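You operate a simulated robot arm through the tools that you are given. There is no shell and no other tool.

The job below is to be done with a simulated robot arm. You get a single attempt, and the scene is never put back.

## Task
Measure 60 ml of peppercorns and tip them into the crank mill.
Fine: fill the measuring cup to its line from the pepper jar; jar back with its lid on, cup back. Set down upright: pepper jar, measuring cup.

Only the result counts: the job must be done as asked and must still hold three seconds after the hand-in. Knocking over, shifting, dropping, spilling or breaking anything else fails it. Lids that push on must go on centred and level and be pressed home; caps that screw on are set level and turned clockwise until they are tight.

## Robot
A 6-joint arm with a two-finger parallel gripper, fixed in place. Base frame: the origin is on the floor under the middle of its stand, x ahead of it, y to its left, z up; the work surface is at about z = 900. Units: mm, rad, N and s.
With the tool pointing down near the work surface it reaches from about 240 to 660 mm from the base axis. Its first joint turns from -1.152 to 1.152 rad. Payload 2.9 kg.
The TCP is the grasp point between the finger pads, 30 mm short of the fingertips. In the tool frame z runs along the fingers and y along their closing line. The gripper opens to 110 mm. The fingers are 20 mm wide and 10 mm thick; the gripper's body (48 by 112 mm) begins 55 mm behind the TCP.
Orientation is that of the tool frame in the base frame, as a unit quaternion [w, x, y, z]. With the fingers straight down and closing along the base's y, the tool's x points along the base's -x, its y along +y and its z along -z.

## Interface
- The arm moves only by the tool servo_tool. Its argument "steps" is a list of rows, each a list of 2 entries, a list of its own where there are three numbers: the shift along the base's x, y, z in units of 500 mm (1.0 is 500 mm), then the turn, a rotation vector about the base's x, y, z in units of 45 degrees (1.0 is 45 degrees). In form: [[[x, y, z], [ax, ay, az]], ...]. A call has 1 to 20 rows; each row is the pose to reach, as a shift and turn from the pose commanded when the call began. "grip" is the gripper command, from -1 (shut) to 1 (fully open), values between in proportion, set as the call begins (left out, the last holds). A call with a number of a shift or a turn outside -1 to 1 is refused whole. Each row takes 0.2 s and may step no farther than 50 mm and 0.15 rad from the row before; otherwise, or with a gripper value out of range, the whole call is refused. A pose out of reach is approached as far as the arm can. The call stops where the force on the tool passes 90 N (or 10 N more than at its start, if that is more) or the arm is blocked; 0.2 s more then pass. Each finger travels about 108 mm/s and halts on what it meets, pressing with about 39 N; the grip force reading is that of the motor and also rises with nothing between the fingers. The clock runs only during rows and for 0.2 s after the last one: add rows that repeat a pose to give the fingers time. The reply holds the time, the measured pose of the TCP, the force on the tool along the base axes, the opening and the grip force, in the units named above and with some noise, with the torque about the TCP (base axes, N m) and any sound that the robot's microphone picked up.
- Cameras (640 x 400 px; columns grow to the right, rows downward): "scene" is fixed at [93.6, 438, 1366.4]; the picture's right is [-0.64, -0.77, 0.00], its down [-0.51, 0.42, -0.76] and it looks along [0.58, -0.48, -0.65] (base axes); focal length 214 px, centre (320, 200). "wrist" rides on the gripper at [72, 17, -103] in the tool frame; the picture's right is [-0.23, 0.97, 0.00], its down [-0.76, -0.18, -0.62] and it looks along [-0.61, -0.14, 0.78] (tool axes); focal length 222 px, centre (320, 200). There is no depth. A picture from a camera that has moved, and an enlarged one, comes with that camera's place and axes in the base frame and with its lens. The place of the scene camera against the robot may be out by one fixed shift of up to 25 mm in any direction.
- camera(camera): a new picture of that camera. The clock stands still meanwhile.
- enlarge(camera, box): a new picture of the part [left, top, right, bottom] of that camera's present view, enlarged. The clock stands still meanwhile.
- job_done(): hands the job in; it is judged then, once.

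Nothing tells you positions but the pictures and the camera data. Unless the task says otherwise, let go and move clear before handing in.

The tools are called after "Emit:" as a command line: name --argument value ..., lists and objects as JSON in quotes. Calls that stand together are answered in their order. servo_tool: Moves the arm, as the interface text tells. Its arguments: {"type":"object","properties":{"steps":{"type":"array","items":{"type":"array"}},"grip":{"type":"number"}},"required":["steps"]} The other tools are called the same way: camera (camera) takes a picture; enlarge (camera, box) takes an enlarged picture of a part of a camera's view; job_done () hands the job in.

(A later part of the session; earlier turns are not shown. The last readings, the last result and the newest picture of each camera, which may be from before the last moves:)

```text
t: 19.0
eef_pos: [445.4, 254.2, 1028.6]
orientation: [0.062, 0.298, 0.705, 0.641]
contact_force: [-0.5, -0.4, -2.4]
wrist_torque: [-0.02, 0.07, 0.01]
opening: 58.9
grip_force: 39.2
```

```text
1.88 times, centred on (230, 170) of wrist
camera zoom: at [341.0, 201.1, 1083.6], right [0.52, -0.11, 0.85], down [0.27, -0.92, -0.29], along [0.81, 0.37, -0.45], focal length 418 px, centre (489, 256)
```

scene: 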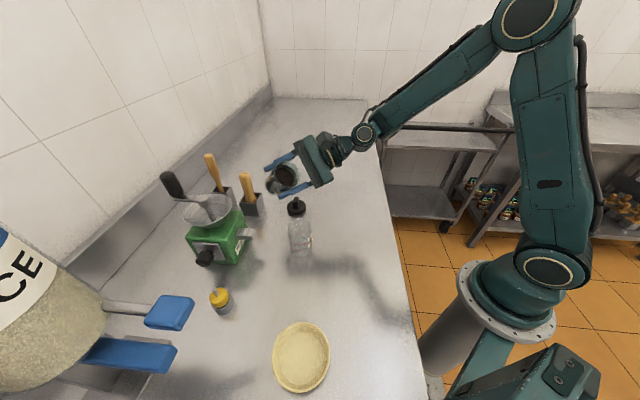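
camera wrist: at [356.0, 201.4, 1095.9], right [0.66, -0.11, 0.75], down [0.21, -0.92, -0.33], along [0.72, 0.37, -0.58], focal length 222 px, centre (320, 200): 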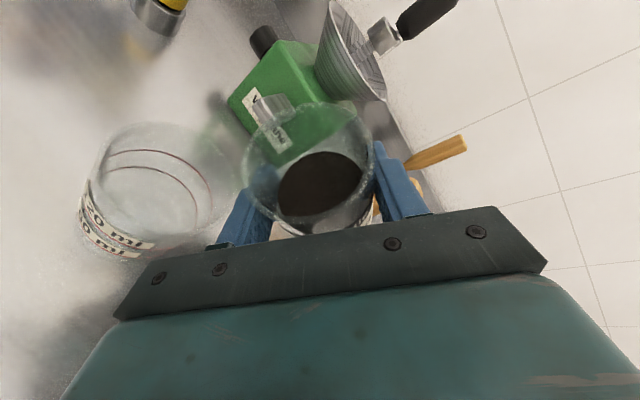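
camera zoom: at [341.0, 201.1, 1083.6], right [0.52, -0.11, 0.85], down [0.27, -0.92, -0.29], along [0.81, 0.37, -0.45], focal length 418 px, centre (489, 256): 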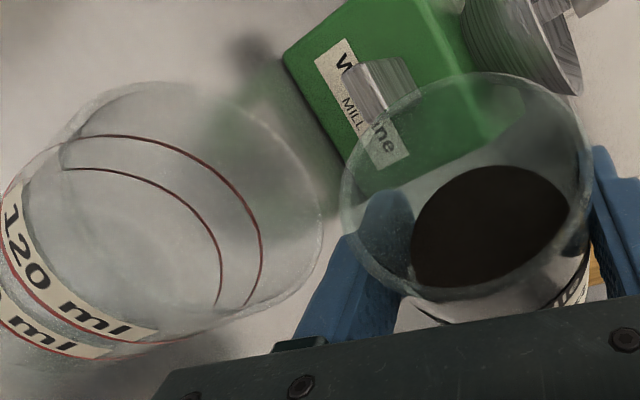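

No flow at 70° (the pepper surface stays put). I'll continue in 5° steps.

Emit:
servo_tool --steps '[[[-0.0028, 0.001, 0.007], [0, -0.111, 0]], [[-0.0028, 0.001, 0.007], [0, -0.111, 0]]]'

Emit:
enlarge --camera "scene" --box '[270, 170, 350, 250]'

```text
t: 19.6
eef_pos: [441.6, 254.5, 1034.0]
orientation: [0.092, 0.271, 0.701, 0.654]
contact_force: [0.3, -0.1, -2.7]
wrist_torque: [-0.01, 0.03, -0.04]
opening: 58.7
grip_force: 39.2
```

```text
5.00 times, centred on (310, 210) of scene
camera zoom: at [93.6, 438.0, 1366.4], right [-0.64, -0.77, 0.0], down [-0.51, 0.42, -0.76], along [0.58, -0.48, -0.65], focal length 1072 px, centre (370, 150)
```

zoom: 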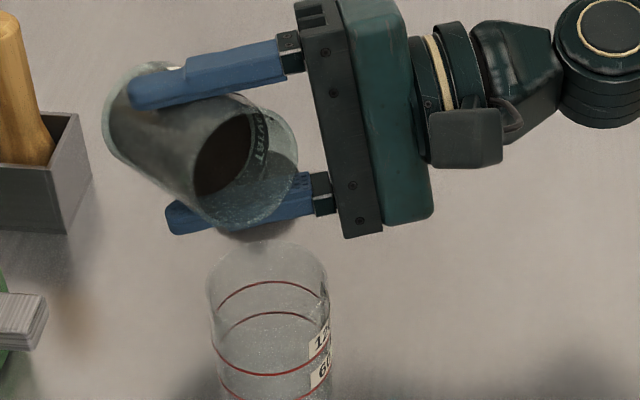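

Emit:
servo_tool --steps '[[[-0.003, 0.001, 0.006], [0, -0.111, 0]], [[-0.003, 0.001, 0.006], [0, -0.111, 0]]]'

Emit:
enlarge --camera "scene" --box '[270, 170, 350, 250]'

```text
t: 20.2
eef_pos: [440.8, 255.5, 1035.8]
orientation: [0.122, 0.242, 0.697, 0.664]
contact_force: [-0.4, -0.8, -2.7]
wrist_torque: [0.02, 0.03, 0.0]
opening: 59.1
grip_force: 39.1
```

```text
5.00 times, centred on (310, 210) of scene
camera zoom: at [93.6, 438.0, 1366.4], right [-0.64, -0.77, 0.0], down [-0.51, 0.42, -0.76], along [0.58, -0.48, -0.65], focal length 1072 px, centre (370, 150)
```

zoom: 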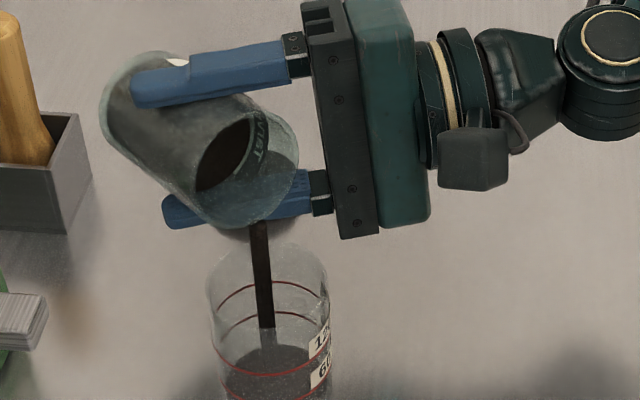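

Flow has started at 80°; the clock is stopped, so I'll check the level closely before moving.

Emit:
enlarge --camera "scene" --box '[285, 210, 340, 260]'

Emit:
enlarge --camera "wrist" --box '[0, 60, 400, 300]'

```text
8.00 times, centred on (312, 235) of scene
camera zoom: at [93.6, 438.0, 1366.4], right [-0.64, -0.77, 0.0], down [-0.51, 0.42, -0.76], along [0.58, -0.48, -0.65], focal length 1716 px, centre (380, -80)
```

zoom: 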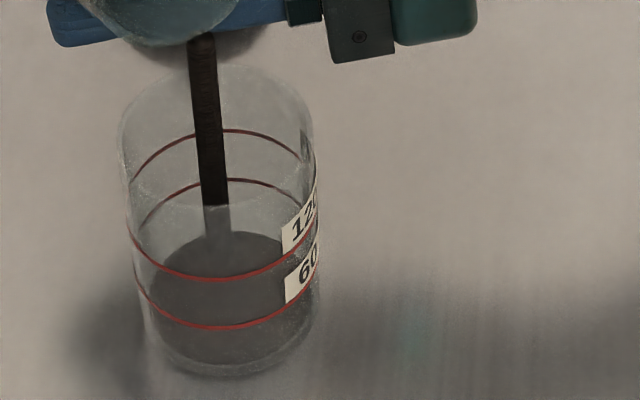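

```text
1.60 times, centred on (200, 180) of wrist
camera zoom: at [330.5, 201.5, 1071.9], right [0.36, -0.11, 0.92], down [0.31, -0.92, -0.24], along [0.88, 0.37, -0.3], focal length 355 px, centre (512, 232)
```

zoom: 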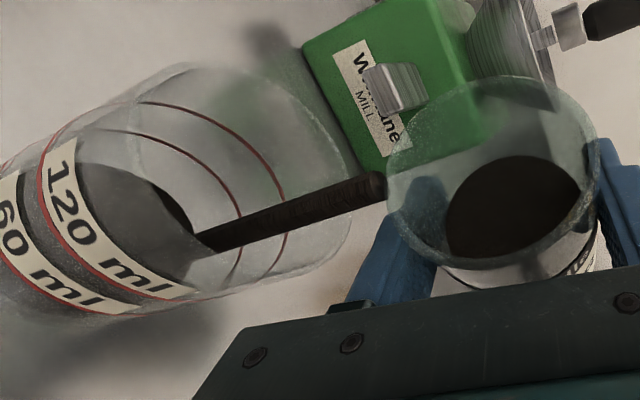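

The level is only just above the cup bottom (its far edge is at row ~232 against ~186 for the 60 ml line). I'll let it run for one row at the same tilt to gauge the rate.

Emit:
servo_tool --steps '[[[0, 0, 0], [0, 0, 0]]]'

Emit:
enlarge --camera "scene" --box '[285, 210, 340, 260]'

```text
t: 20.6
eef_pos: [441.1, 255.1, 1036.4]
orientation: [0.123, 0.242, 0.696, 0.664]
contact_force: [0.5, 0.0, -2.6]
wrist_torque: [-0.01, 0.05, -0.01]
opening: 59.0
grip_force: 38.6
```

```text
8.00 times, centred on (312, 235) of scene
camera zoom: at [93.6, 438.0, 1366.4], right [-0.64, -0.77, 0.0], down [-0.51, 0.42, -0.76], along [0.58, -0.48, -0.65], focal length 1716 px, centre (380, -80)
```

zoom: 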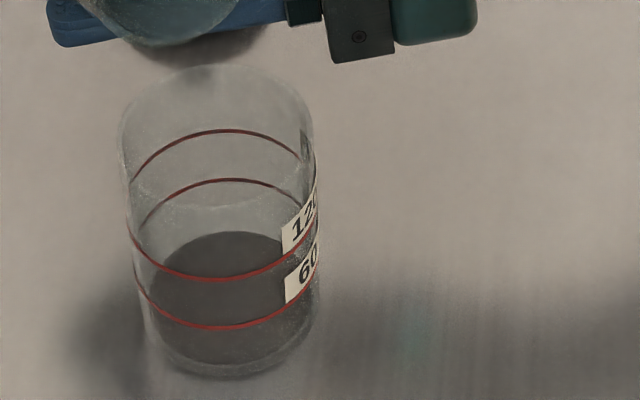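

The flow self-stopped at 80°, so poured volume follows tilt. I'll go up in 3° steps, letting it settle each time.

Emit:
servo_tool --steps '[[[-0.0024, 0, 0.0044], [0, -0.0667, 0]], [[-0.0024, 0, 0.0044], [0, -0.0667, 0]], [[-0.0024, 0, 0.0044], [0, -0.0667, 0]]]'

Emit:
enlarge --camera "scene" --box '[285, 210, 340, 260]'

```text
t: 21.4
eef_pos: [440.0, 254.5, 1038.4]
orientation: [0.141, 0.224, 0.693, 0.671]
contact_force: [-0.4, -0.3, -2.9]
wrist_torque: [0.01, 0.03, -0.01]
opening: 58.9
grip_force: 39.6
```

```text
8.00 times, centred on (312, 235) of scene
camera zoom: at [93.6, 438.0, 1366.4], right [-0.64, -0.77, 0.0], down [-0.51, 0.42, -0.76], along [0.58, -0.48, -0.65], focal length 1716 px, centre (380, -80)
```

zoom: 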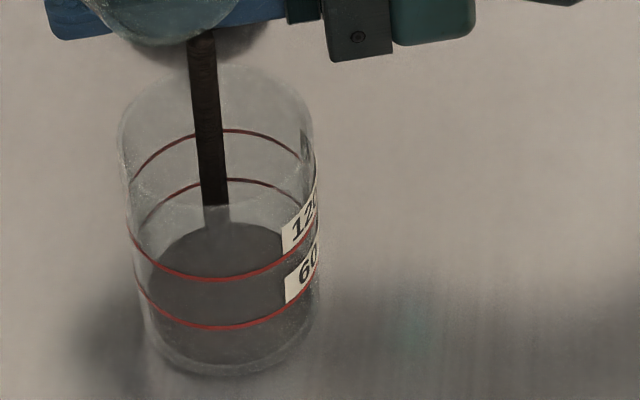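

Emit:
servo_tool --steps '[[[0, 0, 0], [0, 0, 0]]]'

Emit:
enlarge --camera "scene" --box '[285, 210, 340, 260]'

```text
t: 21.8
eef_pos: [439.6, 254.7, 1036.7]
orientation: [0.14, 0.225, 0.693, 0.671]
contact_force: [-0.1, -0.1, -2.8]
wrist_torque: [-0.01, 0.04, -0.01]
opening: 58.8
grip_force: 39.0
```

```text
8.00 times, centred on (312, 235) of scene
camera zoom: at [93.6, 438.0, 1366.4], right [-0.64, -0.77, 0.0], down [-0.51, 0.42, -0.76], along [0.58, -0.48, -0.65], focal length 1716 px, centre (380, -80)
```

zoom: 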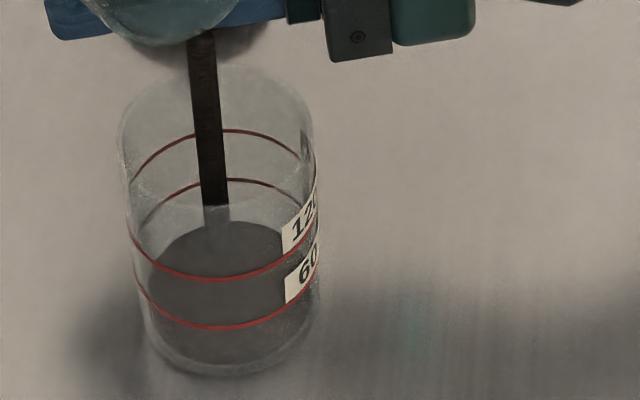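

Emit:
servo_tool --steps '[[[-0.0026, 0, 0.0042], [0, -0.0667, 0]], [[-0.0026, 0, 0.0042], [0, -0.0667, 0]], [[-0.0026, 0, 0.0042], [0, -0.0667, 0]]]'

Emit:
enlarge --camera "scene" --box '[285, 210, 340, 260]'

```text
t: 22.6
eef_pos: [439.0, 256.0, 1038.6]
orientation: [0.159, 0.208, 0.689, 0.676]
contact_force: [1.0, -0.4, -2.6]
wrist_torque: [-0.04, 0.05, 0.02]
opening: 59.1
grip_force: 38.9
```

```text
8.00 times, centred on (312, 235) of scene
camera zoom: at [93.6, 438.0, 1366.4], right [-0.64, -0.77, 0.0], down [-0.51, 0.42, -0.76], along [0.58, -0.48, -0.65], focal length 1716 px, centre (380, -80)
```

zoom: 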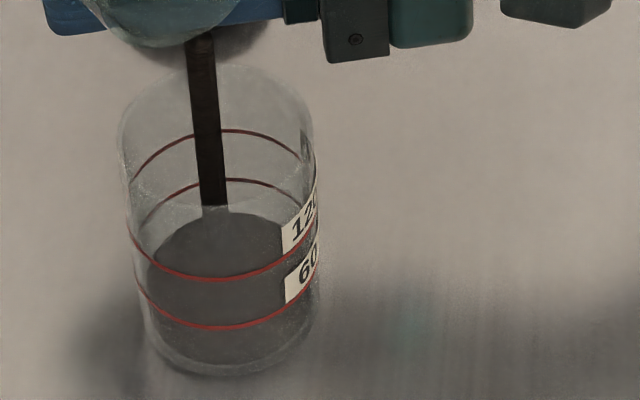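

Emit:
servo_tool --steps '[[[-0.003, 0, 0.004], [0, -0.0667, 0]], [[-0.003, 0, 0.004], [0, -0.0667, 0]], [[-0.003, 0, 0.004], [0, -0.0667, 0]]]'

Emit:
enlarge --camera "scene" --box '[285, 210, 340, 260]'

```text
t: 23.4
eef_pos: [439.1, 255.1, 1044.1]
orientation: [0.176, 0.19, 0.688, 0.678]
contact_force: [-0.1, -0.2, -2.6]
wrist_torque: [0.03, 0.01, 0.03]
opening: 58.8
grip_force: 39.2
out of reach, approached as far as the arm can: row 1, 2
```

```text
8.00 times, centred on (312, 235) of scene
camera zoom: at [93.6, 438.0, 1366.4], right [-0.64, -0.77, 0.0], down [-0.51, 0.42, -0.76], along [0.58, -0.48, -0.65], focal length 1716 px, centre (380, -80)
```

zoom: 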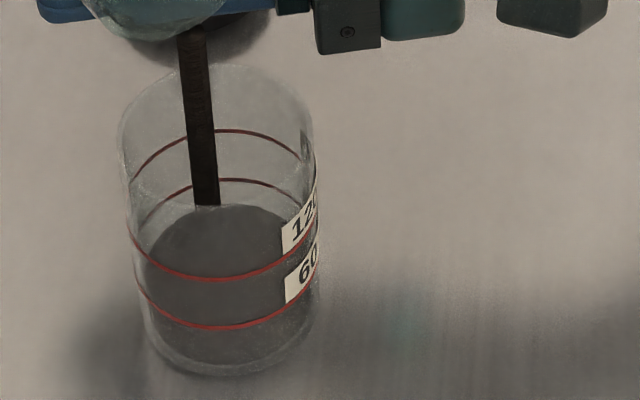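

The arm is at a reach limit near 89°, with the level at about row 204 and still flowing. I'll let it run one row at this pose and see.

Emit:
servo_tool --steps '[[[0, 0, 0], [0, 0, 0]]]'

Emit:
enlarge --camera "scene" --box '[285, 210, 340, 260]'

Emit:
camera --camera "scene"

Emit:
camera --camera "wrist"

```text
t: 23.8
eef_pos: [440.3, 256.0, 1044.1]
orientation: [0.176, 0.19, 0.687, 0.679]
contact_force: [0.3, 0.3, -2.9]
wrist_torque: [-0.01, 0.07, -0.01]
opening: 58.7
grip_force: 39.5
```

```text
8.00 times, centred on (312, 235) of scene
camera zoom: at [93.6, 438.0, 1366.4], right [-0.64, -0.77, 0.0], down [-0.51, 0.42, -0.76], along [0.58, -0.48, -0.65], focal length 1716 px, centre (380, -80)
```

zoom: 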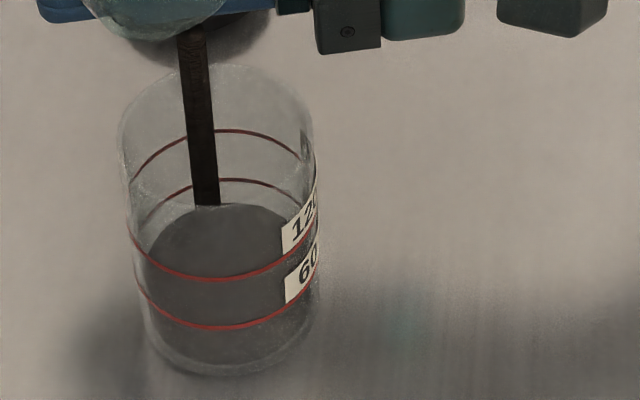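

```text
taken
```

scene: 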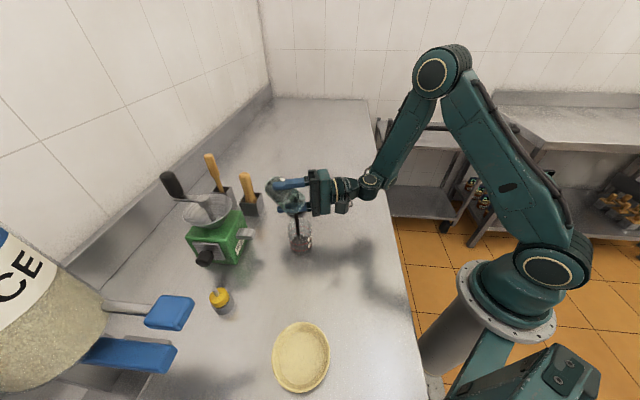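

```text
taken
camera wrist: at [324.3, 203.2, 1063.2], right [0.22, -0.11, 0.97], down [0.34, -0.92, -0.18], along [0.91, 0.37, -0.16], focal length 222 px, centre (320, 200)
```

wrist: 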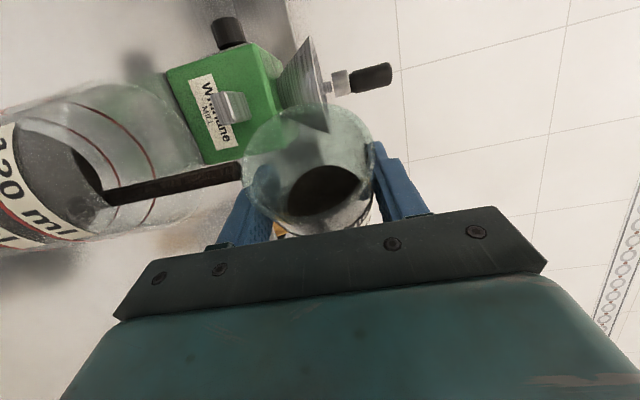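

I judge the level at about 46 ml (row 203, target about row 190–191). Waiting at this tilt is safe, so I'll let it run 1 s and re-check.

Emit:
servo_tool --steps '[[[0, 0, 0], [0, 0, 0]], [[0, 0, 0], [0, 0, 0]], [[0, 0, 0], [0, 0, 0]], [[0, 0, 0], [0, 0, 0]]]'

Emit:
enlarge --camera "scene" --box '[285, 210, 340, 260]'

```text
t: 24.8
eef_pos: [439.8, 257.3, 1043.2]
orientation: [0.176, 0.19, 0.688, 0.678]
contact_force: [-0.8, -0.6, -2.8]
wrist_torque: [0.01, 0.04, 0.04]
opening: 58.9
grip_force: 38.6
```

```text
8.00 times, centred on (312, 235) of scene
camera zoom: at [93.6, 438.0, 1366.4], right [-0.64, -0.77, 0.0], down [-0.51, 0.42, -0.76], along [0.58, -0.48, -0.65], focal length 1716 px, centre (380, -80)
```

zoom: 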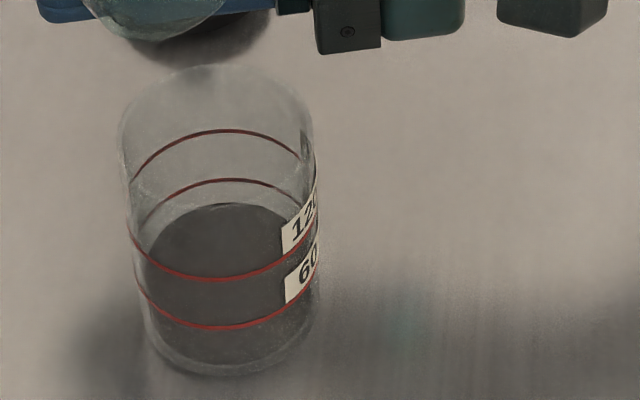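

Flow stopped at row 203, so about 4° more tilt is needed. The wrist roll seems to be the limiting joint; I'll yaw the hand +25° around the lip at constant tilt to free up range.

Emit:
servo_tool --steps '[[[-0.0028, 0.011, 0], [0, 0, 0.139]], [[-0.0056, 0.022, 0], [0, 0, 0.278]], [[-0.0084, 0.033, 0], [0, 0, 0.417]], [[-0.0112, 0.0444, 0], [0, 0, 0.5556]], [[-0.0112, 0.0444, 0], [0, 0, 0.5556]]]'

Emit:
enlarge --camera "scene" --box '[270, 160, 370, 260]'

Emit:
camera --camera "wrist"

```text
t: 26.0
eef_pos: [438.5, 296.2, 1047.1]
orientation: [0.028, 0.041, 0.72, 0.692]
contact_force: [0.8, 0.0, -1.9]
wrist_torque: [0.03, 0.04, -0.01]
opening: 58.9
grip_force: 39.4
out of reach, approached as far as the arm can: row 2, 3, 4, 5
```

```text
4.00 times, centred on (320, 210) of scene
camera zoom: at [93.6, 438.0, 1366.4], right [-0.64, -0.77, 0.0], down [-0.51, 0.42, -0.76], along [0.58, -0.48, -0.65], focal length 858 px, centre (320, 160)
```

zoom: 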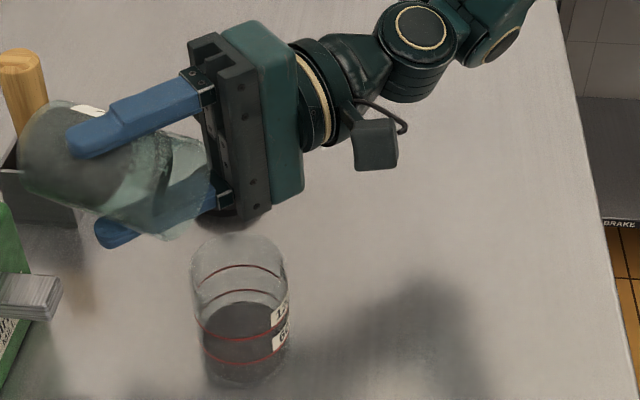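

```text
taken
camera wrist: at [355.0, 200.7, 1068.5], right [0.25, 0.02, 0.97], down [0.69, -0.7, -0.16], along [0.68, 0.71, -0.18], focal length 222 px, centre (320, 200)
```

wrist: 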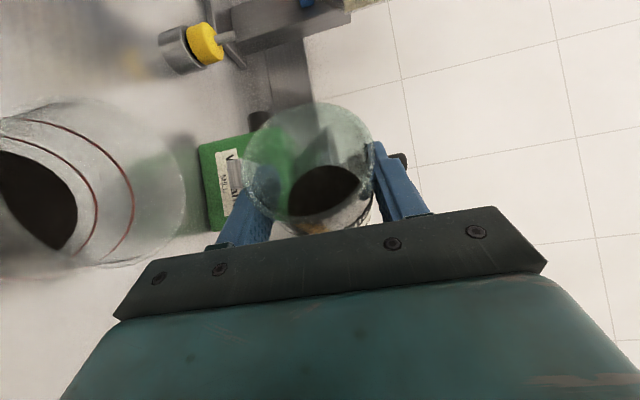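

The yaw made reach worse and pulled the hand 18 mm off, but nothing is flowing and nothing was touched. My arm model says raising the pour by about 55 mm at heading 90° relieves the wrist limits, so I'll go back to heading 90° higher up.

Emit:
servo_tool --steps '[[[0, -0.01, 0.03], [0, 0, -0.139]], [[-0.001, -0.03, 0.06], [0, 0, -0.278]], [[-0.001, -0.05, 0.09], [0, 0, -0.417]], [[-0.002, -0.0784, 0.104], [0, 0, -0.5556]], [[-0.002, -0.0784, 0.104], [0, 0, -0.5556]]]'

Emit:
enlarge --camera "scene" --box '[270, 150, 370, 260]'

Emit:
camera --camera "wrist"

```text
t: 27.2
eef_pos: [436.2, 256.0, 1099.5]
orientation: [0.178, 0.189, 0.684, 0.681]
contact_force: [-0.3, 0.7, -2.0]
wrist_torque: [0.03, 0.04, 0.03]
opening: 58.9
grip_force: 39.2
```

```text
3.64 times, centred on (320, 205) of scene
camera zoom: at [93.6, 438.0, 1366.4], right [-0.64, -0.77, 0.0], down [-0.51, 0.42, -0.76], along [0.58, -0.48, -0.65], focal length 780 px, centre (320, 182)
```

zoom: 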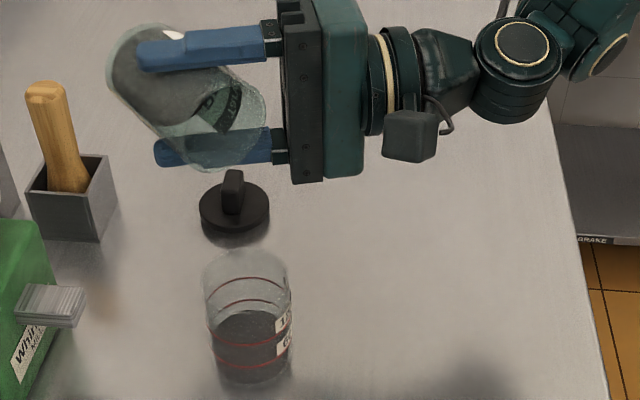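

```text
taken
camera wrist: at [321.7, 202.7, 1117.7], right [0.21, -0.11, 0.97], down [0.34, -0.92, -0.18], along [0.91, 0.37, -0.16], focal length 222 px, centre (320, 200)
```

wrist: 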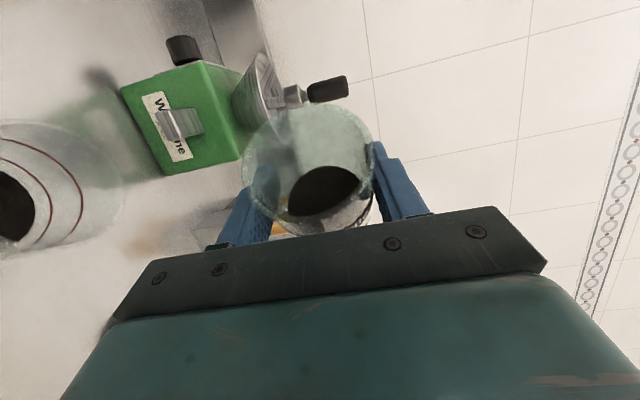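

Reachable here: the lip is over the cup, about 90 mm above its rim, and the stream falls straight down. I'll tilt 2° more.

Emit:
servo_tool --steps '[[[-0.002, 0.001, 0.0028], [0, -0.0444, 0]], [[-0.002, 0.001, 0.0028], [0, -0.0444, 0]]]'

Emit:
enlarge --camera "scene" --box '[285, 210, 340, 260]'

Emit:
enlarge --camera "scene" --box '[270, 150, 370, 260]'

```text
t: 27.8
eef_pos: [436.4, 257.5, 1101.3]
orientation: [0.189, 0.177, 0.682, 0.684]
contact_force: [-1.5, -0.8, -3.1]
wrist_torque: [-0.03, 0.08, 0.02]
opening: 59.0
grip_force: 39.4
```

```text
8.00 times, centred on (312, 235) of scene
camera zoom: at [93.6, 438.0, 1366.4], right [-0.64, -0.77, 0.0], down [-0.51, 0.42, -0.76], along [0.58, -0.48, -0.65], focal length 1716 px, centre (380, -80)
```

zoom: 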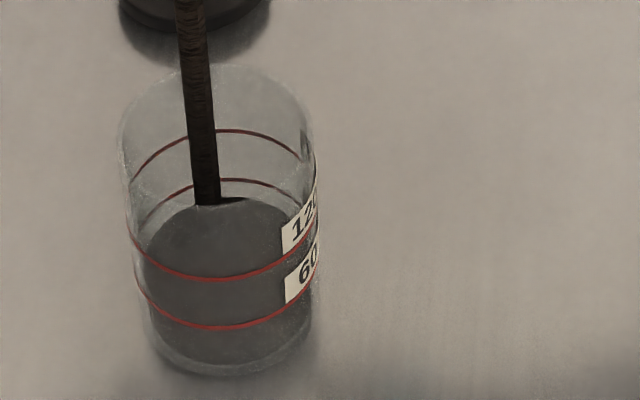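

```text
3.64 times, centred on (320, 205) of scene
camera zoom: at [93.6, 438.0, 1366.4], right [-0.64, -0.77, 0.0], down [-0.51, 0.42, -0.76], along [0.58, -0.48, -0.65], focal length 780 px, centre (320, 182)
```

zoom: 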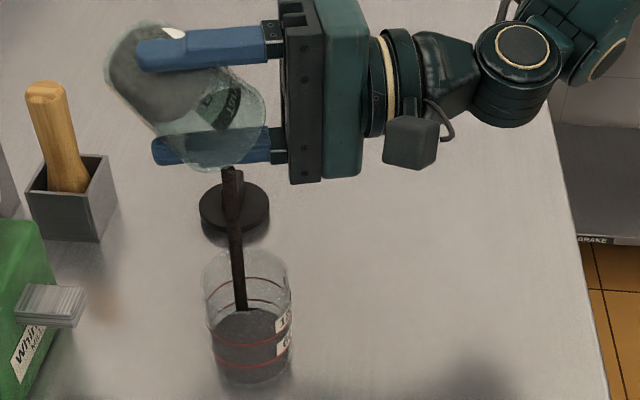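

Emit:
servo_tool --steps '[[[0, 0, 0], [0, 0, 0]], [[0, 0, 0], [0, 0, 0]]]'

Emit:
enlarge --camera "scene" --box '[290, 215, 330, 255]'

```text
t: 28.4
eef_pos: [436.4, 257.4, 1101.2]
orientation: [0.188, 0.177, 0.682, 0.685]
contact_force: [-0.2, -0.4, -2.3]
wrist_torque: [-0.01, 0.05, 0.01]
opening: 59.0
grip_force: 38.7
```

```text
10.00 times, centred on (310, 235) of scene
camera zoom: at [93.6, 438.0, 1366.4], right [-0.64, -0.77, 0.0], down [-0.51, 0.42, -0.76], along [0.58, -0.48, -0.65], focal length 2145 px, centre (420, -150)
```

zoom: 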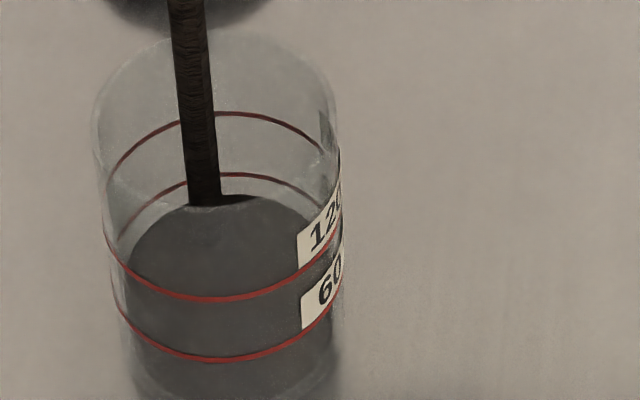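

Emit:
servo_tool --steps '[[[0, 0, 0], [0, 0, 0]], [[0, 0, 0], [0, 0, 0]], [[0, 0, 0], [0, 0, 0]]]'

Emit:
enlarge --camera "scene" --box '[290, 215, 330, 255]'

```text
t: 29.2
eef_pos: [436.4, 257.9, 1100.9]
orientation: [0.189, 0.177, 0.681, 0.684]
contact_force: [0.1, 0.6, -1.6]
wrist_torque: [0.01, 0.05, 0.01]
opening: 58.7
grip_force: 39.1
```

```text
10.00 times, centred on (310, 235) of scene
camera zoom: at [93.6, 438.0, 1366.4], right [-0.64, -0.77, 0.0], down [-0.51, 0.42, -0.76], along [0.58, -0.48, -0.65], focal length 2145 px, centre (420, -150)
```

zoom: 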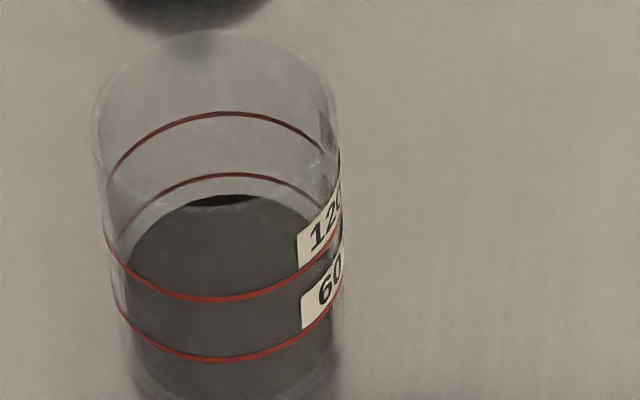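

Flow has stopped again at about 45–53 ml by my estimate. I'll zoom in more to judge the surface plane against the 60 ml ring.

Emit:
enlarge --camera "scene" --box '[294, 222, 326, 242]'

Emit:
enlarge --camera "scene" --box '[294, 234, 326, 258]'

Emit:
enlarge --camera "wrist" --box '[0, 110, 140, 260]'

```text
16.00 times, centred on (310, 232) of scene
camera zoom: at [93.6, 438.0, 1366.4], right [-0.64, -0.77, 0.0], down [-0.51, 0.42, -0.76], along [0.58, -0.48, -0.65], focal length 3432 px, centre (480, -312)
```

zoom: 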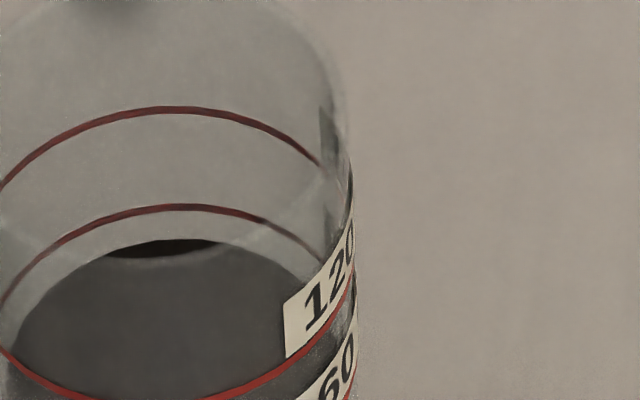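

```text
16.00 times, centred on (310, 246) of scene
camera zoom: at [93.6, 438.0, 1366.4], right [-0.64, -0.77, 0.0], down [-0.51, 0.42, -0.76], along [0.58, -0.48, -0.65], focal length 3432 px, centre (480, -536)
```

zoom: 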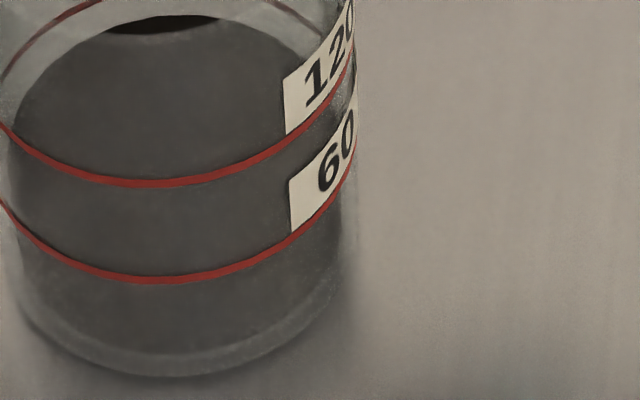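

```text
2.67 times, centred on (70, 185) of wrist
camera zoom: at [319.9, 203.7, 1115.5], right [0.18, -0.11, 0.98], down [0.35, -0.92, -0.17], along [0.92, 0.37, -0.13], focal length 592 px, centre (987, 240)
```

zoom: 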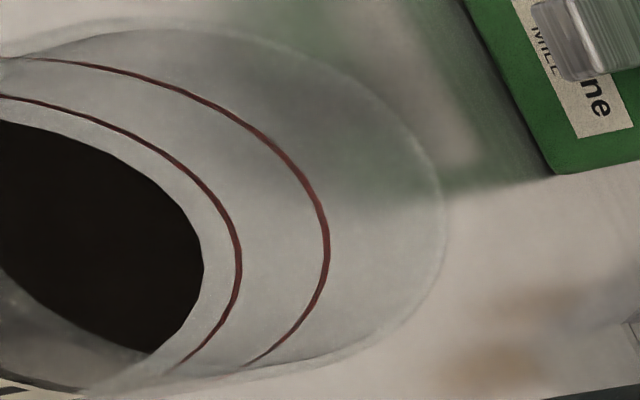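

Combining the two views, the level is about 4 mm (10 ml) short of the 60 ml ring, and it gains about 4 ml per degree. I'll add 1.2° and let it settle.

Emit:
servo_tool --steps '[[[-0.0013, 0, 0.0016], [0, -0.0267, 0]], [[-0.0013, 0, 0.0016], [0, -0.0267, 0]], [[-0.0013, 0, 0.0016], [0, -0.0267, 0]], [[-0.0013, 0, 0.0016], [0, -0.0267, 0]], [[-0.0013, 0, 0.0016], [0, -0.0267, 0]], [[-0.0013, 0, 0.0016], [0, -0.0267, 0]]]'

Emit:
enlarge --camera "scene" --box '[294, 222, 326, 242]'

Emit:
enlarge --camera "wrist" --box '[0, 110, 140, 260]'

```text
t: 30.6
eef_pos: [434.8, 255.9, 1103.0]
orientation: [0.197, 0.17, 0.679, 0.686]
contact_force: [-0.3, 0.7, -3.6]
wrist_torque: [-0.03, 0.04, -0.01]
opening: 58.7
grip_force: 39.1
```

```text
16.00 times, centred on (310, 232) of scene
camera zoom: at [93.6, 438.0, 1366.4], right [-0.64, -0.77, 0.0], down [-0.51, 0.42, -0.76], along [0.58, -0.48, -0.65], focal length 3432 px, centre (480, -312)
```

zoom: 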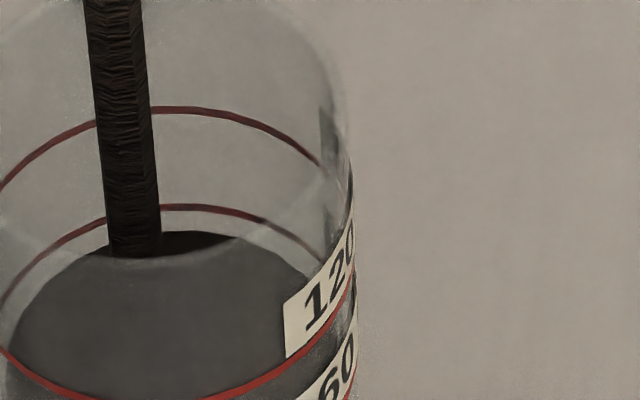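

```text
2.67 times, centred on (70, 185) of wrist
camera zoom: at [319.2, 203.5, 1114.0], right [0.16, -0.11, 0.98], down [0.35, -0.92, -0.16], along [0.92, 0.37, -0.11], focal length 592 px, centre (987, 240)
```

zoom: 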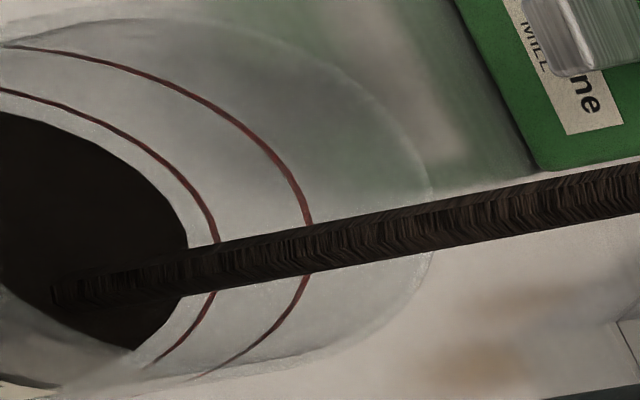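

Emit:
servo_tool --steps '[[[0, 0, 0], [0, 0, 0]], [[0, 0, 0], [0, 0, 0]], [[0, 0, 0], [0, 0, 0]]]'

Emit:
enlarge --camera "scene" --box '[294, 222, 326, 242]'

Emit:
enlarge --camera "wrist" --box '[0, 110, 140, 260]'

```text
t: 31.4
eef_pos: [435.8, 257.5, 1102.0]
orientation: [0.196, 0.17, 0.68, 0.686]
contact_force: [0.3, -0.1, -2.6]
wrist_torque: [0.0, 0.05, 0.0]
opening: 58.6
grip_force: 39.1
```

```text
16.00 times, centred on (310, 232) of scene
camera zoom: at [93.6, 438.0, 1366.4], right [-0.64, -0.77, 0.0], down [-0.51, 0.42, -0.76], along [0.58, -0.48, -0.65], focal length 3432 px, centre (480, -312)
```

zoom: 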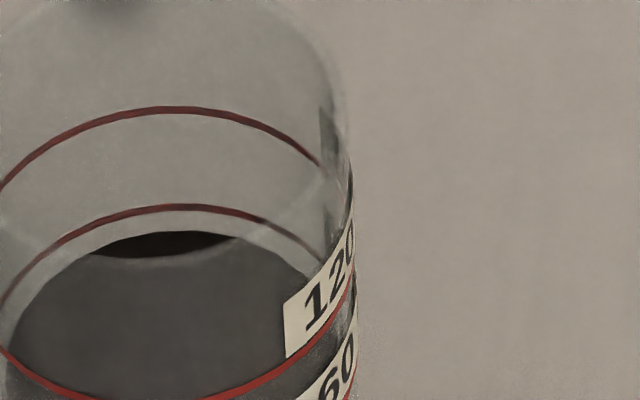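

```text
2.67 times, centred on (70, 185) of wrist
camera zoom: at [319.2, 203.5, 1114.0], right [0.16, -0.11, 0.98], down [0.35, -0.92, -0.16], along [0.92, 0.37, -0.11], focal length 592 px, centre (987, 240)
```

zoom: 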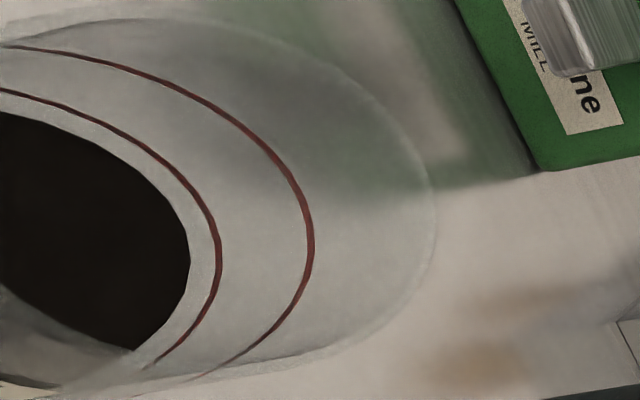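

Emit:
enlarge --camera "scene" --box '[284, 226, 312, 254]'

Emit:
enlarge --camera "scene" --box '[292, 212, 324, 232]'

```text
14.29 times, centred on (298, 240) of scene
camera zoom: at [93.6, 438.0, 1366.4], right [-0.64, -0.77, 0.0], down [-0.51, 0.42, -0.76], along [0.58, -0.48, -0.65], focal length 3064 px, centre (634, -371)
```

zoom: 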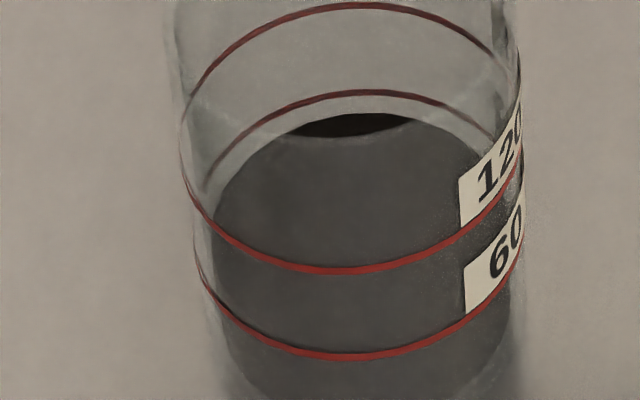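

```text
16.00 times, centred on (308, 222) of scene
camera zoom: at [93.6, 438.0, 1366.4], right [-0.64, -0.77, 0.0], down [-0.51, 0.42, -0.76], along [0.58, -0.48, -0.65], focal length 3432 px, centre (512, -152)
```

zoom: 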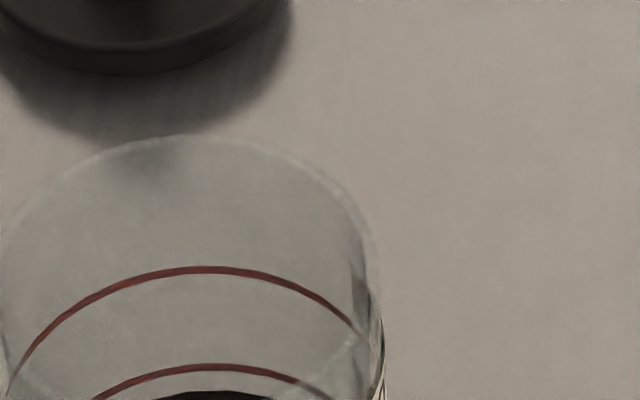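

The content disc's radius is about 26 mm against 29.5 for the ring, so the level is about 2.5 mm (6 ml) short. I'll add 1.4° and let it settle.

Emit:
servo_tool --steps '[[[-0.0016, 0, 0.0017], [0, -0.0311, 0]], [[-0.0016, 0, 0.0017], [0, -0.0311, 0]], [[-0.0016, 0, 0.0017], [0, -0.0311, 0]], [[-0.0016, 0, 0.0017], [0, -0.0311, 0]], [[-0.0016, 0, 0.0017], [0, -0.0311, 0]]]'

Emit:
enlarge --camera "scene" --box '[294, 222, 326, 242]'

Emit:
enlarge --camera "wrist" --box '[0, 110, 140, 260]'

```text
t: 32.6
eef_pos: [434.9, 255.0, 1101.5]
orientation: [0.205, 0.161, 0.677, 0.688]
contact_force: [0.4, 0.0, -3.2]
wrist_torque: [0.01, 0.03, -0.04]
opening: 58.7
grip_force: 38.5
```

```text
16.00 times, centred on (310, 232) of scene
camera zoom: at [93.6, 438.0, 1366.4], right [-0.64, -0.77, 0.0], down [-0.51, 0.42, -0.76], along [0.58, -0.48, -0.65], focal length 3432 px, centre (480, -312)
```

zoom: 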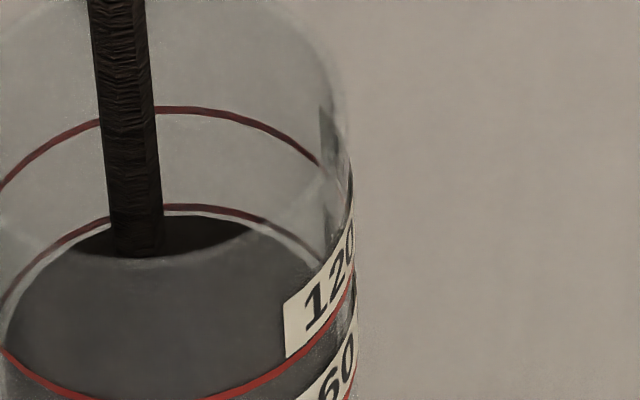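

```text
2.67 times, centred on (70, 185) of wrist
camera zoom: at [317.8, 202.9, 1111.6], right [0.14, -0.11, 0.98], down [0.36, -0.92, -0.16], along [0.92, 0.37, -0.08], focal length 592 px, centre (987, 240)
```

zoom: 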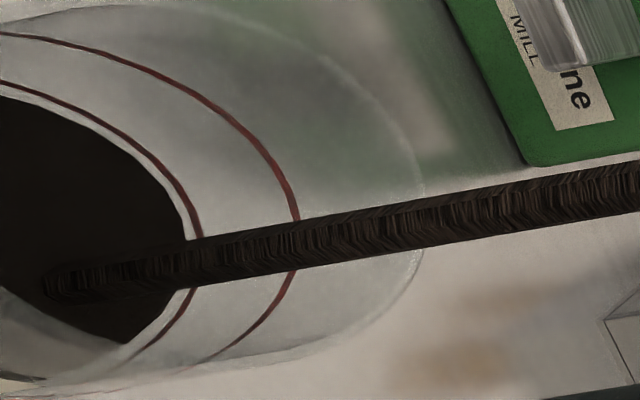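

The level is now right around the ring and still flowing, so I'll tilt back immediately.

Emit:
servo_tool --steps '[[[0.0086, 0, -0.0106], [0, 0.188, 0]], [[0.012, 0, -0.016], [0, 0.37, 0]]]'

Emit:
enlarge --camera "scene" --box '[294, 222, 326, 242]'

Emit:
enlarge --camera "scene" --box '[284, 226, 312, 254]'

Emit:
camera --camera "wrist"

```text
t: 33.2
eef_pos: [441.0, 256.7, 1094.4]
orientation: [0.103, 0.26, 0.7, 0.657]
contact_force: [-0.4, 0.4, -3.0]
wrist_torque: [-0.01, 0.05, -0.04]
opening: 58.8
grip_force: 39.6
```

```text
16.00 times, centred on (310, 232) of scene
camera zoom: at [93.6, 438.0, 1366.4], right [-0.64, -0.77, 0.0], down [-0.51, 0.42, -0.76], along [0.58, -0.48, -0.65], focal length 3432 px, centre (480, -312)
```

zoom: 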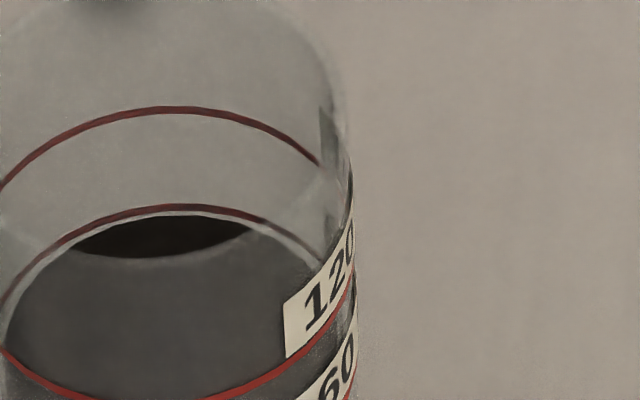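

```text
14.29 times, centred on (298, 240) of scene
camera zoom: at [93.6, 438.0, 1366.4], right [-0.64, -0.77, 0.0], down [-0.51, 0.42, -0.76], along [0.58, -0.48, -0.65], focal length 3064 px, centre (634, -371)
```

zoom: 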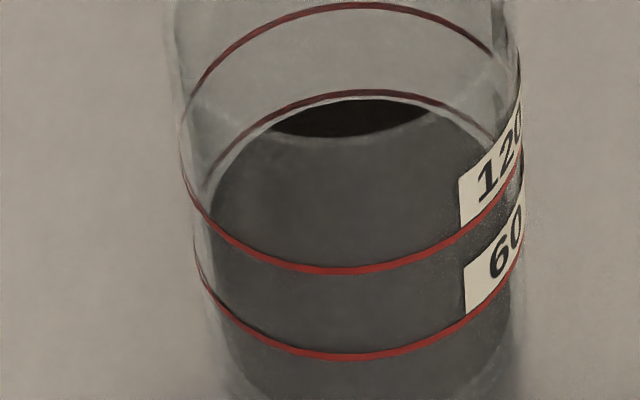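

```text
taken
camera wrist: at [331.8, 203.0, 1137.1], right [0.41, -0.11, 0.9], down [0.3, -0.92, -0.25], along [0.86, 0.37, -0.35], focal length 222 px, centre (320, 200)
```

wrist: 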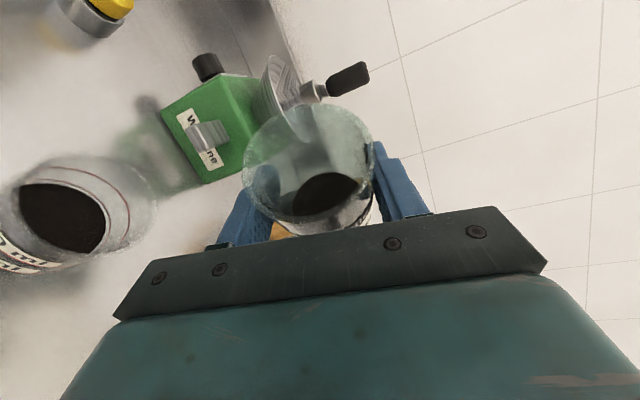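

Flow is off and the level sits at or slightly above the line; I'll check it from a flatter angle after the jar is back. Now I'll bring the jar upright and back over its place.

Emit:
servo_tool --steps '[[[-0.006, -0.015, 0.0025], [0, 0.1774, 0]], [[-0.012, -0.03, 0.005], [0, 0.3547, 0]], [[-0.018, -0.045, 0.0075], [0, 0.532, 0]], [[-0.024, -0.06, 0.01], [0, 0.7094, 0]]]'

Emit:
servo_tool --steps '[[[-0.0067, -0.0167, 0], [0, 0.1667, 0]], [[-0.0133, -0.0333, 0], [0, 0.3333, 0]], [[-0.02, -0.05, 0], [0, 0.5, 0]], [[-0.0267, -0.0667, 0], [0, 0.6667, 0]], [[-0.0333, -0.0833, 0], [0, 0.8333, 0]], [[-0.04, -0.1, 0], [0, 1.0, 0]]]'

Emit:
servo_tool --steps '[[[-0.008, -0.018, 0], [0, 0, -0.1667]], [[-0.016, -0.036, 0], [0, 0, -0.3333]], [[-0.0243, -0.054, 0], [0, 0, -0.5]], [[-0.0324, -0.072, 0], [0, 0, -0.6667]], [[-0.0405, -0.09, 0], [0, 0, -0.8333]], [[-0.0486, -0.108, 0], [0, 0, -1.0]], [[-0.0486, -0.108, 0], [0, 0, -1.0]]]'

Emit:
camera --camera "scene"

Emit:
camera --camera "wrist"

```text
t: 34.2
eef_pos: [429.2, 227.0, 1099.5]
orientation: [-0.093, 0.432, 0.701, 0.56]
contact_force: [0.2, 0.1, -2.1]
wrist_torque: [0.02, 0.06, -0.03]
opening: 58.9
grip_force: 38.5
```

```text
t: 35.6
eef_pos: [407.4, 175.4, 1100.7]
orientation: [-0.354, 0.613, 0.612, 0.352]
contact_force: [0.7, -0.8, -2.7]
wrist_torque: [0.0, 0.02, 0.02]
opening: 58.8
grip_force: 39.2
```

```text
t: 37.2
eef_pos: [383.3, 122.8, 1100.2]
orientation: [-0.191, 0.8, 0.33, 0.463]
contact_force: [0.0, -0.8, -2.3]
wrist_torque: [0.01, -0.01, 0.01]
opening: 58.7
grip_force: 38.6
```

```text
taken
```

scene: 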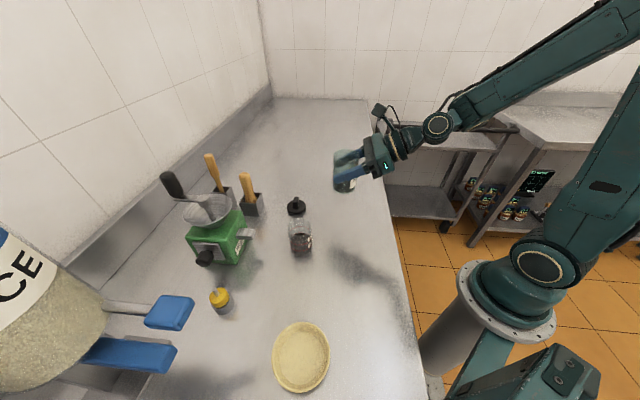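

```text
taken
camera wrist: at [356.1, 72.3, 1214.3], right [0.61, -0.77, -0.2], down [-0.78, -0.52, -0.35], along [0.16, 0.36, -0.92], focal length 222 px, centre (320, 200)
```

wrist: 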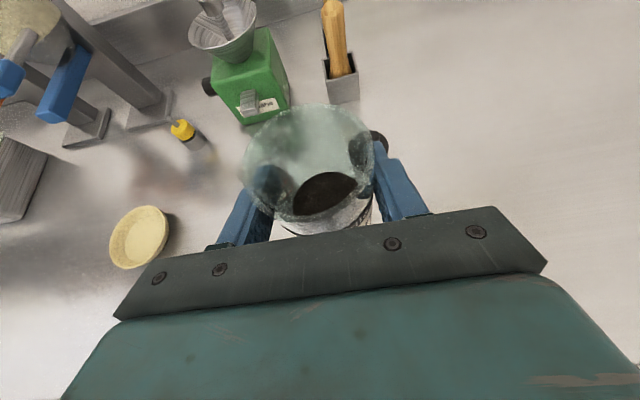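

The jar is upright again over its original spot. Now I'll lower it to just above the counter.

Emit:
servo_tool --steps '[[[0.001, -0.001, -0.07], [0, 0, 0]], [[0.001, -0.001, -0.14], [0, 0, 0]], [[0.001, -0.001, -0.21], [0, 0, 0]], [[0.001, -0.001, -0.26], [0, 0, 0]], [[0.001, -0.001, -0.28], [0, 0, 0]]]'

Emit:
servo_tool --steps '[[[0, 0, -0.002], [0, 0, 0]], [[0, 0, -0.002], [0, 0, 0]]]'

Emit:
servo_tool --steps '[[[0, 0, -0.002], [0, 0, 0]], [[0, 0, -0.002], [0, 0, 0]]]'

```text
t: 38.4
eef_pos: [383.3, 124.6, 961.7]
orientation: [-0.192, 0.799, 0.33, 0.464]
contact_force: [-1.8, -3.1, 9.1]
wrist_torque: [-0.28, 0.35, -0.02]
opening: 58.8
grip_force: 39.3
```

```text
t: 39.0
eef_pos: [383.9, 123.6, 961.0]
orientation: [-0.192, 0.799, 0.33, 0.464]
contact_force: [0.0, 3.8, 13.6]
wrist_torque: [0.64, -0.05, 0.03]
opening: 58.7
grip_force: 39.4
```

```text
t: 39.6
eef_pos: [384.2, 123.6, 957.7]
orientation: [-0.191, 0.8, 0.331, 0.462]
contact_force: [0.4, -0.1, 9.8]
wrist_torque: [0.44, -0.08, 0.05]
opening: 58.2
grip_force: 39.4
```

Emit:
enlarge --camera "scene" --box '[300, 140, 420, 250]'

Emit:
enlarge --camera "wrist" --box '[180, 60, 480, 260]'

```text
3.64 times, centred on (360, 195) of scene
camera zoom: at [93.5, 438.0, 1366.4], right [-0.64, -0.77, 0.0], down [-0.51, 0.42, -0.76], along [0.58, -0.48, -0.65], focal length 780 px, centre (174, 218)
```

zoom: 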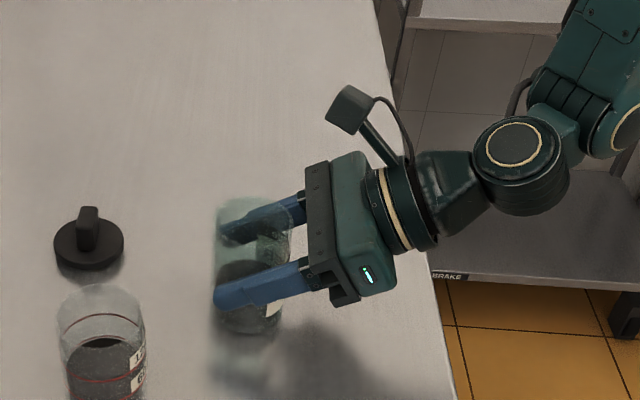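

```text
2.00 times, centred on (330, 160) of wrist
camera zoom: at [357.3, 73.2, 1071.6], right [0.61, -0.77, -0.2], down [-0.78, -0.53, -0.35], along [0.16, 0.36, -0.92], focal length 444 px, centre (300, 280)
```

zoom: 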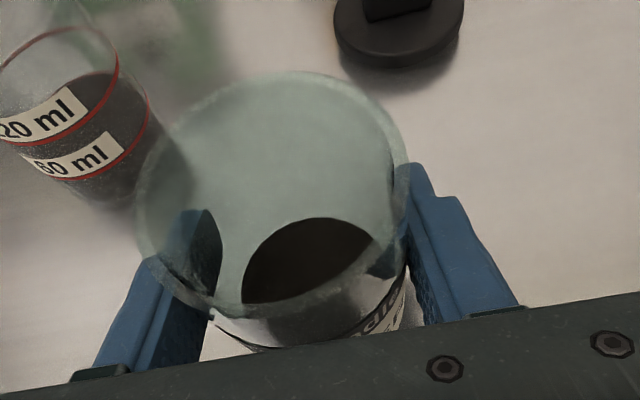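

The jar is on the counter, looking as it did when grasped. I'll release and look.

Emit:
servo_tool --steps '[[[0, 0, 0], [0, 0, 0]], [[0, 0, 0], [0, 0, 0]], [[0, 0, 0], [0, 0, 0]], [[0, 0, 0], [0, 0, 0]]]' --grip 1

Emit:
enlarge --camera "scene" --box '[300, 140, 420, 250]'

Emit:
enlarge --camera "wrist" --box '[180, 60, 480, 260]'

```text
t: 40.6
eef_pos: [384.1, 122.7, 957.8]
orientation: [-0.191, 0.8, 0.332, 0.461]
contact_force: [-0.7, -0.5, -0.3]
wrist_torque: [0.0, -0.02, 0.0]
opening: 110.1
grip_force: 0.1
```

```text
3.64 times, centred on (360, 195) of scene
camera zoom: at [93.6, 438.0, 1366.4], right [-0.64, -0.77, 0.0], down [-0.51, 0.42, -0.76], along [0.58, -0.48, -0.65], focal length 780 px, centre (174, 218)
```

zoom: 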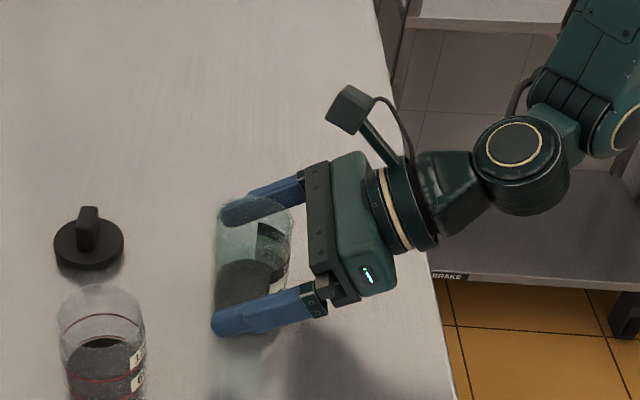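

```text
2.00 times, centred on (330, 160) of wrist
camera zoom: at [357.1, 73.3, 1071.7], right [0.61, -0.77, -0.2], down [-0.78, -0.53, -0.35], along [0.16, 0.36, -0.92], focal length 444 px, centre (300, 280)
```

zoom: 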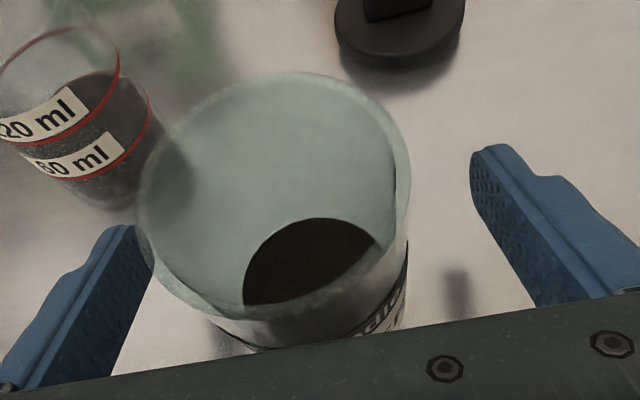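

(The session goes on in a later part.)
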